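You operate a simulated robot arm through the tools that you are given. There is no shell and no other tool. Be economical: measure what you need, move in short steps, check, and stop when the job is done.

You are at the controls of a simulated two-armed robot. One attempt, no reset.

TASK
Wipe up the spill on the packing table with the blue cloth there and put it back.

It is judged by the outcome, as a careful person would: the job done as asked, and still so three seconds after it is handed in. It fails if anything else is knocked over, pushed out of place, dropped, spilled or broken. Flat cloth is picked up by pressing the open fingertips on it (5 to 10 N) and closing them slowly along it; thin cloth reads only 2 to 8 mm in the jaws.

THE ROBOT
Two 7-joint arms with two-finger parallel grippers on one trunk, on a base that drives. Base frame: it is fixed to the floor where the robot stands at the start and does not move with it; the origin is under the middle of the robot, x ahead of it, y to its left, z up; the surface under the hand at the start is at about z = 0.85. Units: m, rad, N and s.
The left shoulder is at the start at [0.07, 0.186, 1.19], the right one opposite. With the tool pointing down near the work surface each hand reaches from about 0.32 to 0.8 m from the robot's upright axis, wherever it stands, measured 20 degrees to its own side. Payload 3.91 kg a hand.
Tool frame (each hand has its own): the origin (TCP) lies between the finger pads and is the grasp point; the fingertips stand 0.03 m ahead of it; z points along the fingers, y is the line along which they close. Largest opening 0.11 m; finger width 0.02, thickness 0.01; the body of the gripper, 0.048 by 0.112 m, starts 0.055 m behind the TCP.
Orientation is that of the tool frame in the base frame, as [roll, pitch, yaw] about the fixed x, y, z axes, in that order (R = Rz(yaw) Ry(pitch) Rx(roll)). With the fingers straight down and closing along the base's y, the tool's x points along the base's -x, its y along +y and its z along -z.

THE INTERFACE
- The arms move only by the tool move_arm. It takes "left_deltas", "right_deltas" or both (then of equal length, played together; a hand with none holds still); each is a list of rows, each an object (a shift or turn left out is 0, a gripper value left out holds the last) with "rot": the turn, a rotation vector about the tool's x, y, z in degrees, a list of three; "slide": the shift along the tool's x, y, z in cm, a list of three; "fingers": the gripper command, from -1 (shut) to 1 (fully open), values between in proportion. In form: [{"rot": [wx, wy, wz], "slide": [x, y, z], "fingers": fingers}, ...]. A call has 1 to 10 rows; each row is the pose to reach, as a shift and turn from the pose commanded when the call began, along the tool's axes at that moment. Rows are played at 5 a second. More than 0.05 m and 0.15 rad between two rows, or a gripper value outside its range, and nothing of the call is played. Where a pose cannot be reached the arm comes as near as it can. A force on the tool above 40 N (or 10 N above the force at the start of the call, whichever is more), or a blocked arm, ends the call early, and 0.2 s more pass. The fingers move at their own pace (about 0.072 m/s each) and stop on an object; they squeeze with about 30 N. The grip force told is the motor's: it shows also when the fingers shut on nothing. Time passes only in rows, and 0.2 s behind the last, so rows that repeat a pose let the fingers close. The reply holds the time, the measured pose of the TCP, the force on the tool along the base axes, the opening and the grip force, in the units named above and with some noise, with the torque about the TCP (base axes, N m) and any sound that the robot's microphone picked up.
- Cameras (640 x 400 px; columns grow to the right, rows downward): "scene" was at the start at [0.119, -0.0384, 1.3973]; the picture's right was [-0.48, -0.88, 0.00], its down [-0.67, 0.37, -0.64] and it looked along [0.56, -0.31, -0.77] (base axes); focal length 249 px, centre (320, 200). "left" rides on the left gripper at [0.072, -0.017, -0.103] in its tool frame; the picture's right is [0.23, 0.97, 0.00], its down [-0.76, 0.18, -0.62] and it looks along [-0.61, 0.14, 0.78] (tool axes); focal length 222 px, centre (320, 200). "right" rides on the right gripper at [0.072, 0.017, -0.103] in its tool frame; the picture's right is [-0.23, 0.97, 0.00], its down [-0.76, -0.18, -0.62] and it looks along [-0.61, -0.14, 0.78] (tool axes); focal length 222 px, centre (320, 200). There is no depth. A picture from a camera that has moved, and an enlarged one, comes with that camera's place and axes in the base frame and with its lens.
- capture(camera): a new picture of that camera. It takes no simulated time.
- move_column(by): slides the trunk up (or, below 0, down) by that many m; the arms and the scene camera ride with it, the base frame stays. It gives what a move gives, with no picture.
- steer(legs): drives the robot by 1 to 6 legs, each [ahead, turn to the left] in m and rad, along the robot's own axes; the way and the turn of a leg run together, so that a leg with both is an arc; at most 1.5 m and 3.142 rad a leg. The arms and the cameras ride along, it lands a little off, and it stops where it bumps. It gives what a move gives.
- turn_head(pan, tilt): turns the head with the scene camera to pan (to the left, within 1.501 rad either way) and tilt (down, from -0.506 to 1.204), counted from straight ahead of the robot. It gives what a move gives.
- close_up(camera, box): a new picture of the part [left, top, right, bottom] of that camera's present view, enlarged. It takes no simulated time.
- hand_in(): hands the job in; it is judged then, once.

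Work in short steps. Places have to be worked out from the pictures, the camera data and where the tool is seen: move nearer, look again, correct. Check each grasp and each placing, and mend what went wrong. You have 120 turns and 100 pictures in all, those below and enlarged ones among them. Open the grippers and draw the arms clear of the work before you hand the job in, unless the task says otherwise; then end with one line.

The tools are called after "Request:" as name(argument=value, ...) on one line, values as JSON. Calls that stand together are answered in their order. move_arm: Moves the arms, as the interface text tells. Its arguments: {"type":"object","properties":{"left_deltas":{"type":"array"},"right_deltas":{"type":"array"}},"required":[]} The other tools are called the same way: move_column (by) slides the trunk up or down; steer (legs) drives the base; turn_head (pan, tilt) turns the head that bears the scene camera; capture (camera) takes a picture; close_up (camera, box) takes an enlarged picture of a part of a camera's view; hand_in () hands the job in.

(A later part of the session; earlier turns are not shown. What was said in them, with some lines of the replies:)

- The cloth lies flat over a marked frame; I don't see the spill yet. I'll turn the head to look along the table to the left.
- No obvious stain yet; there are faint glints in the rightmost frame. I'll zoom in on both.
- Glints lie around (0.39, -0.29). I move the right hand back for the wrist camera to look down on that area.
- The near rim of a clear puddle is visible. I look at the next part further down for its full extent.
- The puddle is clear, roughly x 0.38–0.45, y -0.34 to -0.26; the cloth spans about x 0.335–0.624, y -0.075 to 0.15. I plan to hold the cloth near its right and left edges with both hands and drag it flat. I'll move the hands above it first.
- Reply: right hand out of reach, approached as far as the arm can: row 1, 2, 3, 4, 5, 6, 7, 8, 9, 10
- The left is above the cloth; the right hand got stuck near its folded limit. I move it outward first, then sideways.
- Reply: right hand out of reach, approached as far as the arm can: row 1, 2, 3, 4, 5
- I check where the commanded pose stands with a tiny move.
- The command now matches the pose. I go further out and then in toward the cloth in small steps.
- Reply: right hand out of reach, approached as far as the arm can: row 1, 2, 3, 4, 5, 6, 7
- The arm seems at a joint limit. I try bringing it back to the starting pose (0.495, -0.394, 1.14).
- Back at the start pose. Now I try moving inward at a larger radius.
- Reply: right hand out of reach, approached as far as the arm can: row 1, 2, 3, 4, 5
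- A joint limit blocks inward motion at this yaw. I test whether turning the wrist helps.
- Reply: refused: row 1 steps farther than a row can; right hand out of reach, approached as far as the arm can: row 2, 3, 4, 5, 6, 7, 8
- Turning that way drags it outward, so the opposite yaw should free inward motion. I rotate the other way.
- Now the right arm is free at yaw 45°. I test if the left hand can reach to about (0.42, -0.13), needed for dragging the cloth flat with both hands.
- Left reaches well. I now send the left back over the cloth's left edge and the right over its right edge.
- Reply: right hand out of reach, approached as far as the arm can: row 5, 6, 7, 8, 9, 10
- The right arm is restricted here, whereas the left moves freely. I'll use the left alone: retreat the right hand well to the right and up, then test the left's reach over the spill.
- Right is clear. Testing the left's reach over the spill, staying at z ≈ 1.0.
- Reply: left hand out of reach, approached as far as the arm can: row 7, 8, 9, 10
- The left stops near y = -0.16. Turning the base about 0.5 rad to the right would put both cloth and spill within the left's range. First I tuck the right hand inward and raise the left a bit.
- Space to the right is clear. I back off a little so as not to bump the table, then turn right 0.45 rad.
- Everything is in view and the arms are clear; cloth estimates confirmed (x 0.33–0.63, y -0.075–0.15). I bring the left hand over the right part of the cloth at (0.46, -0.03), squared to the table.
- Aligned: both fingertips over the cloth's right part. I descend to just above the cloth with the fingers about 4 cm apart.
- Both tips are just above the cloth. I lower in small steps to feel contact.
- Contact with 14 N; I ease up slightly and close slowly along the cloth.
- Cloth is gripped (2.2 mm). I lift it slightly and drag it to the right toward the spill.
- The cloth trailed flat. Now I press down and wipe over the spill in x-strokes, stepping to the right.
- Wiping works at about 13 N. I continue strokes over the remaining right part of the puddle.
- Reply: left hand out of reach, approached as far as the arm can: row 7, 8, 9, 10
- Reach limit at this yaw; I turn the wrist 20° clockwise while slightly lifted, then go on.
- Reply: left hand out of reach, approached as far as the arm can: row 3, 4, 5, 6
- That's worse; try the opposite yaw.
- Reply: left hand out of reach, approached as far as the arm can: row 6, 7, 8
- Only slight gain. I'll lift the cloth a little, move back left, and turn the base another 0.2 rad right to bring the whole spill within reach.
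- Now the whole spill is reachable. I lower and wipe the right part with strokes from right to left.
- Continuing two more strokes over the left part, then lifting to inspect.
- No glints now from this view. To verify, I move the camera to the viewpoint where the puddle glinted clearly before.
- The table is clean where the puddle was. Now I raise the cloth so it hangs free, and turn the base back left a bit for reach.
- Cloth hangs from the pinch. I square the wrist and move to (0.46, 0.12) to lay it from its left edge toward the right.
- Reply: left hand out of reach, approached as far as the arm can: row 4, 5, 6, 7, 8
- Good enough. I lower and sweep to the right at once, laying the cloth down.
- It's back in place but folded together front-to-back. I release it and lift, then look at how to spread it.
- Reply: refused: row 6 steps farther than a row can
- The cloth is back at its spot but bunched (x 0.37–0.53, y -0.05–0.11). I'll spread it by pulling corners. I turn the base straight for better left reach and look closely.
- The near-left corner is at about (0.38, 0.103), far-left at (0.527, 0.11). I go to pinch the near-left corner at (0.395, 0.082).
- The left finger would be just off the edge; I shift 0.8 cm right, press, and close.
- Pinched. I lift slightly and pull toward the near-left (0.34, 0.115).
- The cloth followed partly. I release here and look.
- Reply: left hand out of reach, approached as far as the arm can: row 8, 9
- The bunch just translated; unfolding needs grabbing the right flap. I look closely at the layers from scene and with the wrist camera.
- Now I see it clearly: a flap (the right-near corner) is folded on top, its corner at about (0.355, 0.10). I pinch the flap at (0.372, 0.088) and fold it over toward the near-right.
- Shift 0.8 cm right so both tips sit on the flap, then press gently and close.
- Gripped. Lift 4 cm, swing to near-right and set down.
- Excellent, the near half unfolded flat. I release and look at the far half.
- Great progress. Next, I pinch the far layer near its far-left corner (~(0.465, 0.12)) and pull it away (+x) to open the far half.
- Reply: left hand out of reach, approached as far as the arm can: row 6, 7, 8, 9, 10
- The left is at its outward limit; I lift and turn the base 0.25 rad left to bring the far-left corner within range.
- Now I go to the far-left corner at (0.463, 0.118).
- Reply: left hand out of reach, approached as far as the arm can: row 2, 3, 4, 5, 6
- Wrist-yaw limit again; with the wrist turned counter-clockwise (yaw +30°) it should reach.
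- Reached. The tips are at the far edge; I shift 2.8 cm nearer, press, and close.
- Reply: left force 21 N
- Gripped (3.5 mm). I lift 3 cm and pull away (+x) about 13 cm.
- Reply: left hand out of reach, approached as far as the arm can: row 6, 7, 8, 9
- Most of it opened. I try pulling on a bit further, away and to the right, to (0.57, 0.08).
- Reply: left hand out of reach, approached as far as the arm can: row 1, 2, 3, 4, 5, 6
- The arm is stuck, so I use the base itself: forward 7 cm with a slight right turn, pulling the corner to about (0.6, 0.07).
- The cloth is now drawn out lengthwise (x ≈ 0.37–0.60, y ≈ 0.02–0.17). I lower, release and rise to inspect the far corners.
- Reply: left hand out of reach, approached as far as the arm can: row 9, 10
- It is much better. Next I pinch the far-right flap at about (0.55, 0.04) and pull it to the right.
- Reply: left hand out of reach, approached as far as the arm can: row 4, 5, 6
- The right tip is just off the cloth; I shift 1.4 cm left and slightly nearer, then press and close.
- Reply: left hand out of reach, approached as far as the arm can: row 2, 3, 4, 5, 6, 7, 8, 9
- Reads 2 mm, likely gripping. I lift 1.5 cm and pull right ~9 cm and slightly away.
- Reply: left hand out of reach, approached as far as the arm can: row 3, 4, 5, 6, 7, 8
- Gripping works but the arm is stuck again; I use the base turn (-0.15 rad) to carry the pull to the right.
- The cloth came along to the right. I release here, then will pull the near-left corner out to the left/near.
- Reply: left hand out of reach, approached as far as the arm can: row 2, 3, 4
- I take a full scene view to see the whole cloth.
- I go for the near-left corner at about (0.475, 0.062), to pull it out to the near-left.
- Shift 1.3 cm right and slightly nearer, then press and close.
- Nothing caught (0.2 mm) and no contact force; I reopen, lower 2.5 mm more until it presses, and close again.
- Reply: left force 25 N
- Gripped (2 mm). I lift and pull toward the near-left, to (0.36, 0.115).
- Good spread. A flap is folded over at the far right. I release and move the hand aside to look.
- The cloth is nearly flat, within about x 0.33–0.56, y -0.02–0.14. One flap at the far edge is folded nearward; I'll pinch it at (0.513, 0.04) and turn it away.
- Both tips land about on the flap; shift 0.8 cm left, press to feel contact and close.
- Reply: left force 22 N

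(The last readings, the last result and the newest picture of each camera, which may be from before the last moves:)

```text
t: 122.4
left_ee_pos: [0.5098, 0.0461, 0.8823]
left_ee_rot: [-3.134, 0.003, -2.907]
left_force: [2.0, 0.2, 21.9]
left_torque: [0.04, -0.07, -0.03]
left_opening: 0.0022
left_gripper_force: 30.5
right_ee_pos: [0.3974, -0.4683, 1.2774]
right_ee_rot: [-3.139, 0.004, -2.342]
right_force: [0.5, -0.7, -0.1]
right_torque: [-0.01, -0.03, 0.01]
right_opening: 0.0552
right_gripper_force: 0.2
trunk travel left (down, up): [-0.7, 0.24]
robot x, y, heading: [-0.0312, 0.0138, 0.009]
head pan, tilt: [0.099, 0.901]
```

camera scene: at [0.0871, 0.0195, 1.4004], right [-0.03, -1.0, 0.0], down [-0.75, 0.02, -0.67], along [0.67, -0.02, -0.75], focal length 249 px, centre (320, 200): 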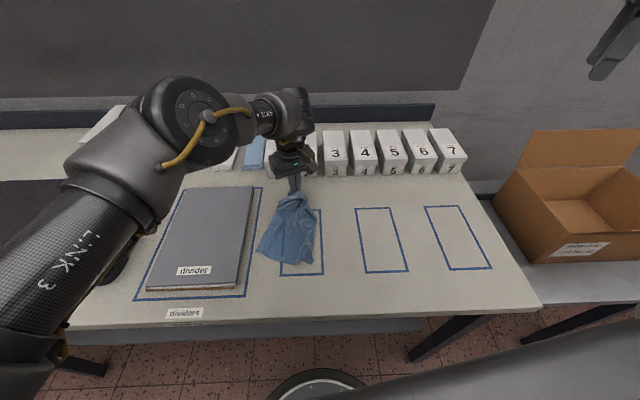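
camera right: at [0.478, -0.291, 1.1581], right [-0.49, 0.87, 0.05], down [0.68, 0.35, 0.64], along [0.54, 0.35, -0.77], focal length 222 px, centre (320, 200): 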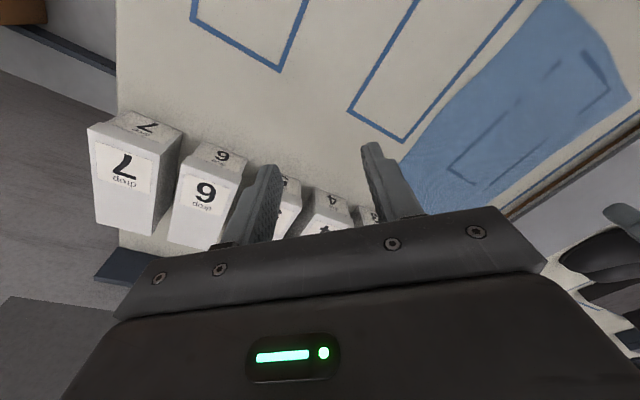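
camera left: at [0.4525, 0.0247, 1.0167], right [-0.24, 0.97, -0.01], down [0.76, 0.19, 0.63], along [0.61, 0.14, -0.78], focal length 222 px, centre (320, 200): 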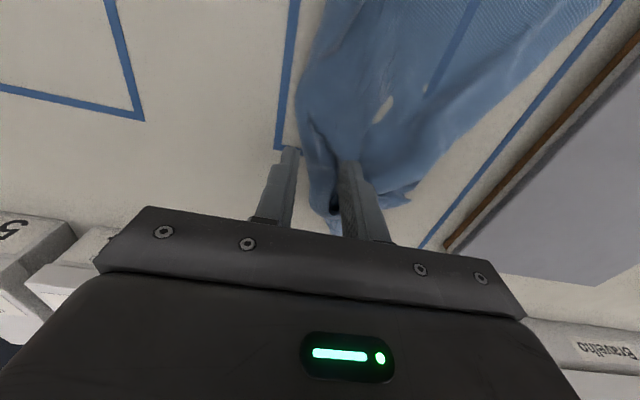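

Gripped (2.2 mm). I lift it 3 cm and turn it over away to (0.60, 0.02).

Request:
move_arm(left_deltas=[{"slide": [0, 0, -2]}, {"slide": [-1, -0.5, -3.5]}, {"slide": [-2.5, -1.5, -3.5]}, {"slide": [-4, -2.3, -3.5]}, {"slide": [-5.5, -3.2, -3]}, {"slide": [-7, -4, -2]}, {"slide": [-8.1, -4.6, -1]}, {"slide": [-8.1, -4.6, -0.6]}])

Request:
close_up(camera="scene", box=[224, 150, 416, 270])

```text
t: 124.2
left_ee_pos: [0.6, 0.0208, 0.8897]
left_ee_rot: [-3.136, 0.002, -2.908]
left_force: [-0.3, -0.1, 1.0]
left_torque: [0.02, 0.0, -0.01]
left_opening: 0.0021
left_gripper_force: 29.9
right_ee_pos: [0.3991, -0.4701, 1.2763]
right_ee_rot: [3.141, 0.002, -2.342]
right_force: [-0.9, -0.5, 0.5]
right_torque: [0.0, 0.04, -0.02]
right_opening: 0.055
right_gripper_force: 0.0
trunk travel left (down, up): [-0.7, 0.24]
robot x, y, heading: [-0.0313, 0.0141, 0.011]
head pan, tilt: [0.099, 0.901]
```

```text
3.33 times, centred on (320, 210) of scene
camera zoom: at [0.0953, 0.0227, 1.3953], right [0.11, -0.99, 0.0], down [-0.78, -0.09, -0.62], along [0.62, 0.07, -0.78], focal length 830 px, centre (320, 167)
```

zoom: 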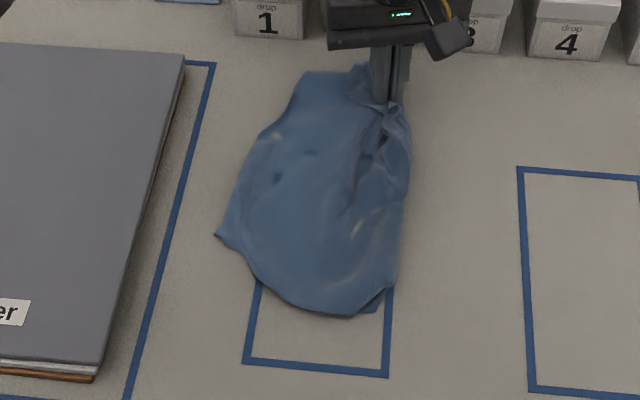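

Nearly flat now, only about 4 cm too far away and 3 cm left. I release, then pinch the near-right edge and pull it back toward near-right.

Request:
move_arm(left_deltas=[{"slide": [0, 0, 0.4], "fingers": -0.8}, {"slide": [0, 0, 0.4], "fingers": -0.5}, {"slide": [0, 0, 0.4], "fingers": -0.5}, {"slide": [0, 0, -3]}, {"slide": [2, 0, -6]}, {"slide": [6, 1.2, -7]}, {"slide": [10, 2.4, -7]}, {"slide": [14, 3.6, -7]}, {"slide": [18, 5, -6]}, {"slide": [18, 5, -4]}])

Request:
close_up(camera="scene", box=[224, 150, 416, 270])

```text
t: 126.4
left_ee_pos: [0.4144, 0.0289, 0.9281]
left_ee_rot: [-3.135, 0.001, -2.908]
left_force: [0.0, -0.6, -1.0]
left_torque: [-0.01, -0.04, 0.01]
left_opening: 0.0277
left_gripper_force: 0.1
right_ee_pos: [0.4009, -0.4679, 1.2757]
right_ee_rot: [3.141, 0.001, -2.343]
right_force: [0.8, 0.2, 0.1]
right_torque: [0.01, 0.03, 0.0]
right_opening: 0.055
right_gripper_force: 0.0
trunk travel left (down, up): [-0.7, 0.24]
robot x, y, heading: [-0.026, 0.0151, 0.01]
head pan, tilt: [0.099, 0.901]
```

```text
3.33 times, centred on (320, 210) of scene
camera zoom: at [0.0973, 0.0224, 1.3952], right [0.11, -0.99, 0.0], down [-0.78, -0.09, -0.62], along [0.62, 0.07, -0.78], focal length 830 px, centre (320, 167)
```

zoom: 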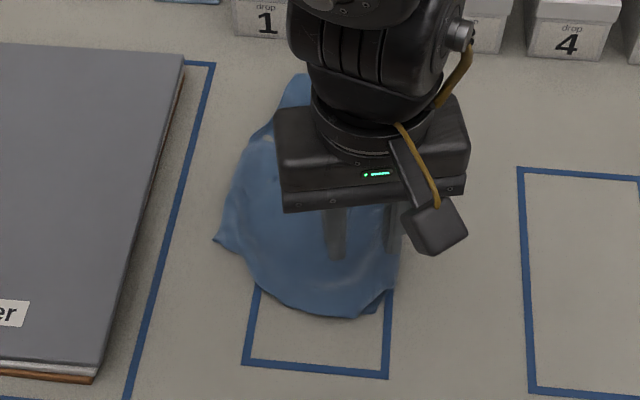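

Tips will land on the near-right part. Press, close, and check.

Request:
move_arm(left_deltas=[{"slide": [0, 0.7, 2]}, {"slide": [0, 0.7, 3.8]}, {"slide": [0, 0.7, 4.4]}, {"slide": [0, 0.7, 4.7]}, {"slide": [0, 0.7, 4.7], "fingers": -0.6}, {"slide": [0, 0.7, 4.7], "fingers": -0.75}, {"slide": [0, 0.7, 4.7], "fingers": -0.88}, {"slide": [0, 0.7, 4.7], "fingers": -1}, {"slide": [0, 0.7, 4.7], "fingers": -1}])

```text
t: 128.4
left_ee_pos: [0.4123, 0.0342, 0.8816]
left_ee_rot: [-3.134, 0.001, -2.909]
left_force: [0.8, -0.4, 11.5]
left_torque: [-0.1, 0.04, 0.01]
left_opening: 0.0019
left_gripper_force: 30.2
right_ee_pos: [0.3981, -0.47, 1.2756]
right_ee_rot: [-3.139, 0.004, -2.342]
right_force: [0.4, 0.0, -0.2]
right_torque: [0.01, -0.03, 0.0]
right_opening: 0.055
right_gripper_force: 0.1
trunk travel left (down, up): [-0.7, 0.24]
robot x, y, heading: [-0.0294, 0.0115, 0.012]
head pan, tilt: [0.099, 0.901]
```

Gripped (1.9 mm). Pull low toward near-right by about (-0.05, -0.055), then release and rise.

Request:
move_arm(left_deltas=[{"slide": [0, 0, -0.7]}, {"slide": [1.5, -1, -1]}, {"slide": [3, -2, -1]}, {"slide": [4.6, -3.1, -1]}, {"slide": [6.1, -4.2, -0.8]}, {"slide": [6.1, -4.2, -0.1]}, {"slide": [6.1, -4.2, -0.1], "fingers": -0.7}, {"slide": [6.1, -4.2, -0.1], "fingers": -0.5}, {"slide": [6.1, -4.2, -3]}, {"slide": [6.5, -7, -7]}])

Request:
move_arm(left_deltas=[{"slide": [0, -4, -2]}, {"slide": [0, -8, -5]}, {"slide": [0, -8, -5]}])

Request:
close_up(camera="scene", box=[224, 150, 416, 270])

```text
t: 130.6
left_ee_pos: [0.365, -0.0516, 0.9497]
left_ee_rot: [-3.138, 0.001, -2.907]
left_force: [-0.9, -0.1, -0.3]
left_torque: [0.01, 0.0, 0.02]
left_opening: 0.0276
left_gripper_force: 0.0
right_ee_pos: [0.3991, -0.4698, 1.276]
right_ee_rot: [-3.141, 0.004, -2.344]
right_force: [0.6, -0.8, 0.3]
right_torque: [0.03, 0.0, 0.0]
right_opening: 0.0551
right_gripper_force: 0.0
trunk travel left (down, up): [-0.7, 0.24]
robot x, y, heading: [-0.0329, 0.0133, 0.014]
head pan, tilt: [0.099, 0.901]
```

```text
t: 131.4
left_ee_pos: [0.3828, -0.1246, 0.9985]
left_ee_rot: [-3.133, -0.001, -2.905]
left_force: [-0.5, 0.0, -0.4]
left_torque: [-0.03, 0.03, -0.02]
left_opening: 0.0274
left_gripper_force: 0.0
right_ee_pos: [0.4011, -0.4673, 1.2752]
right_ee_rot: [-3.14, -0.001, -2.343]
right_force: [-0.1, 0.4, 0.8]
right_torque: [-0.06, 0.03, -0.03]
right_opening: 0.0549
right_gripper_force: 0.0
trunk travel left (down, up): [-0.7, 0.24]
robot x, y, heading: [-0.0323, 0.0141, 0.017]
head pan, tilt: [0.099, 0.901]
```

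```text
3.33 times, centred on (320, 210) of scene
camera zoom: at [0.0967, 0.0246, 1.3951], right [0.11, -0.99, 0.0], down [-0.78, -0.09, -0.62], along [0.62, 0.07, -0.78], focal length 830 px, centre (320, 167)
```

zoom: 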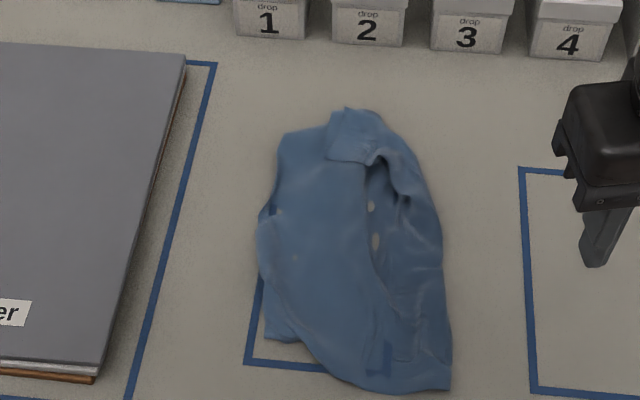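

The cloth now lies flat-ish, centred at about (0.475, 0.035), matching its original place. I raise the left hand clear, open both grippers, and check the spill area and surroundings.

Request:
move_arm(left_deltas=[{"slide": [0, 0, -4], "fingers": 1}, {"slide": [0, 0, -8]}, {"slide": [0, 0, -12]}, {"slide": [0, 0, -16]}, {"slide": [0, 0, -16]}], right_deltas=[{"fingers": 1}, {"fingers": 1}, {"fingers": 1}, {"fingers": 1}, {"fingers": 1}])

Request:
close_up(camera="left", box=[0, 0, 320, 200])

Request:
turn_head(pan=-0.1, tilt=0.7)

Request:
capture(camera="scene")

```text
t: 132.6
left_ee_pos: [0.3906, -0.1163, 1.1594]
left_ee_rot: [-3.126, -0.029, -2.881]
left_force: [-0.7, -0.6, 0.6]
left_torque: [0.01, -0.02, -0.04]
left_opening: 0.11
left_gripper_force: 0.0
right_ee_pos: [0.399, -0.469, 1.2754]
right_ee_rot: [-3.141, 0.001, -2.342]
right_force: [-0.5, -0.9, 0.1]
right_torque: [-0.03, 0.02, -0.02]
right_opening: 0.11
right_gripper_force: 0.1
trunk travel left (down, up): [-0.7, 0.24]
robot x, y, heading: [-0.0322, 0.0151, 0.013]
head pan, tilt: [0.099, 0.901]
```

```text
2.00 times, centred on (160, 100) of left
camera zoom: at [0.3271, -0.1457, 1.2648], right [-0.47, 0.88, -0.01], down [0.7, 0.38, 0.6], along [0.53, 0.28, -0.8], focal length 444 px, centre (640, 400)
```

zoom: 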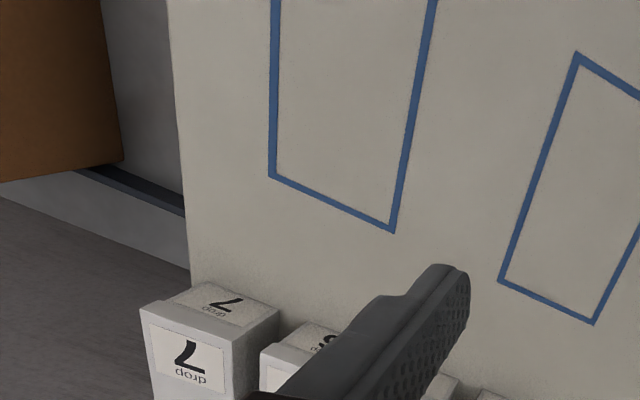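

```text
t: 133.3
left_ee_pos: [0.3905, -0.1148, 1.1641]
left_ee_rot: [-3.118, -0.022, -2.883]
left_force: [0.5, 0.9, 0.5]
left_torque: [-0.01, 0.01, -0.01]
left_opening: 0.1102
left_gripper_force: 0.0
right_ee_pos: [0.3996, -0.4685, 1.2762]
right_ee_rot: [3.141, 0.002, -2.341]
right_force: [0.4, 0.4, -1.0]
right_torque: [-0.01, 0.01, 0.01]
right_opening: 0.1099
right_gripper_force: 0.1
trunk travel left (down, up): [-0.7, 0.24]
robot x, y, heading: [-0.0299, 0.0166, 0.012]
head pan, tilt: [-0.099, 0.7]
```

```text
11 pictures are left
camera scene: at [0.1053, 0.0065, 1.4114], right [-0.09, -1.0, 0.0], down [-0.64, 0.06, -0.76], along [0.76, -0.07, -0.64], focal length 249 px, centre (320, 200)
```

scene: 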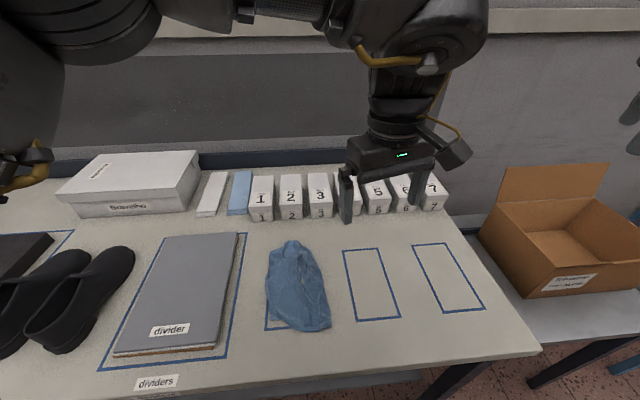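

Everything stands in place. One last enlarged look at the spill area.

Request:
close_up(camera="scene", box=[380, 230, 540, 330])

Request:
close_up(camera="scene", box=[220, 210, 460, 360])

```text
4.00 times, centred on (460, 280) of scene
camera zoom: at [0.1053, 0.0065, 1.4114], right [-0.09, -1.0, 0.0], down [-0.64, 0.06, -0.76], along [0.76, -0.07, -0.64], focal length 996 px, centre (-240, -120)
```

zoom: 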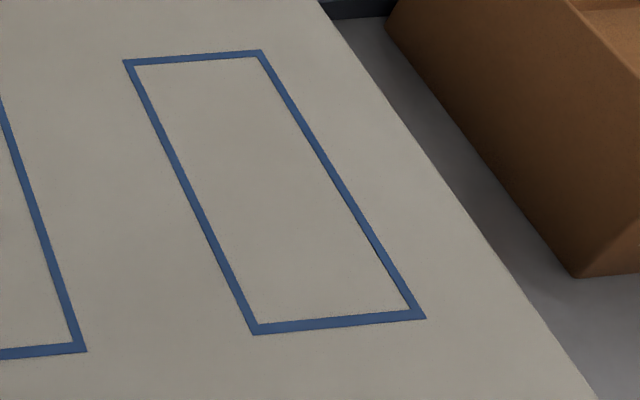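

```text
2.67 times, centred on (340, 285) of scene
camera zoom: at [0.1053, 0.0065, 1.4114], right [-0.09, -1.0, 0.0], down [-0.64, 0.06, -0.76], along [0.76, -0.07, -0.64], focal length 664 px, centre (267, -27)
```

zoom: 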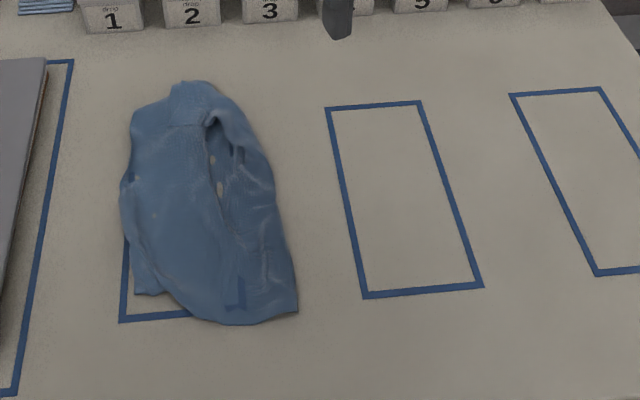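

The spill is gone, the cloth is back in its place, the grippers are open and the arms are clear, so I hand in.

Request:
hand_in()

```text
The job is handed in.
```

I wiped up the spill with the blue cloth and put the cloth back in its original spot; it lies slightly gathered, not quite fully spread, and nothing else appears to have been moved.
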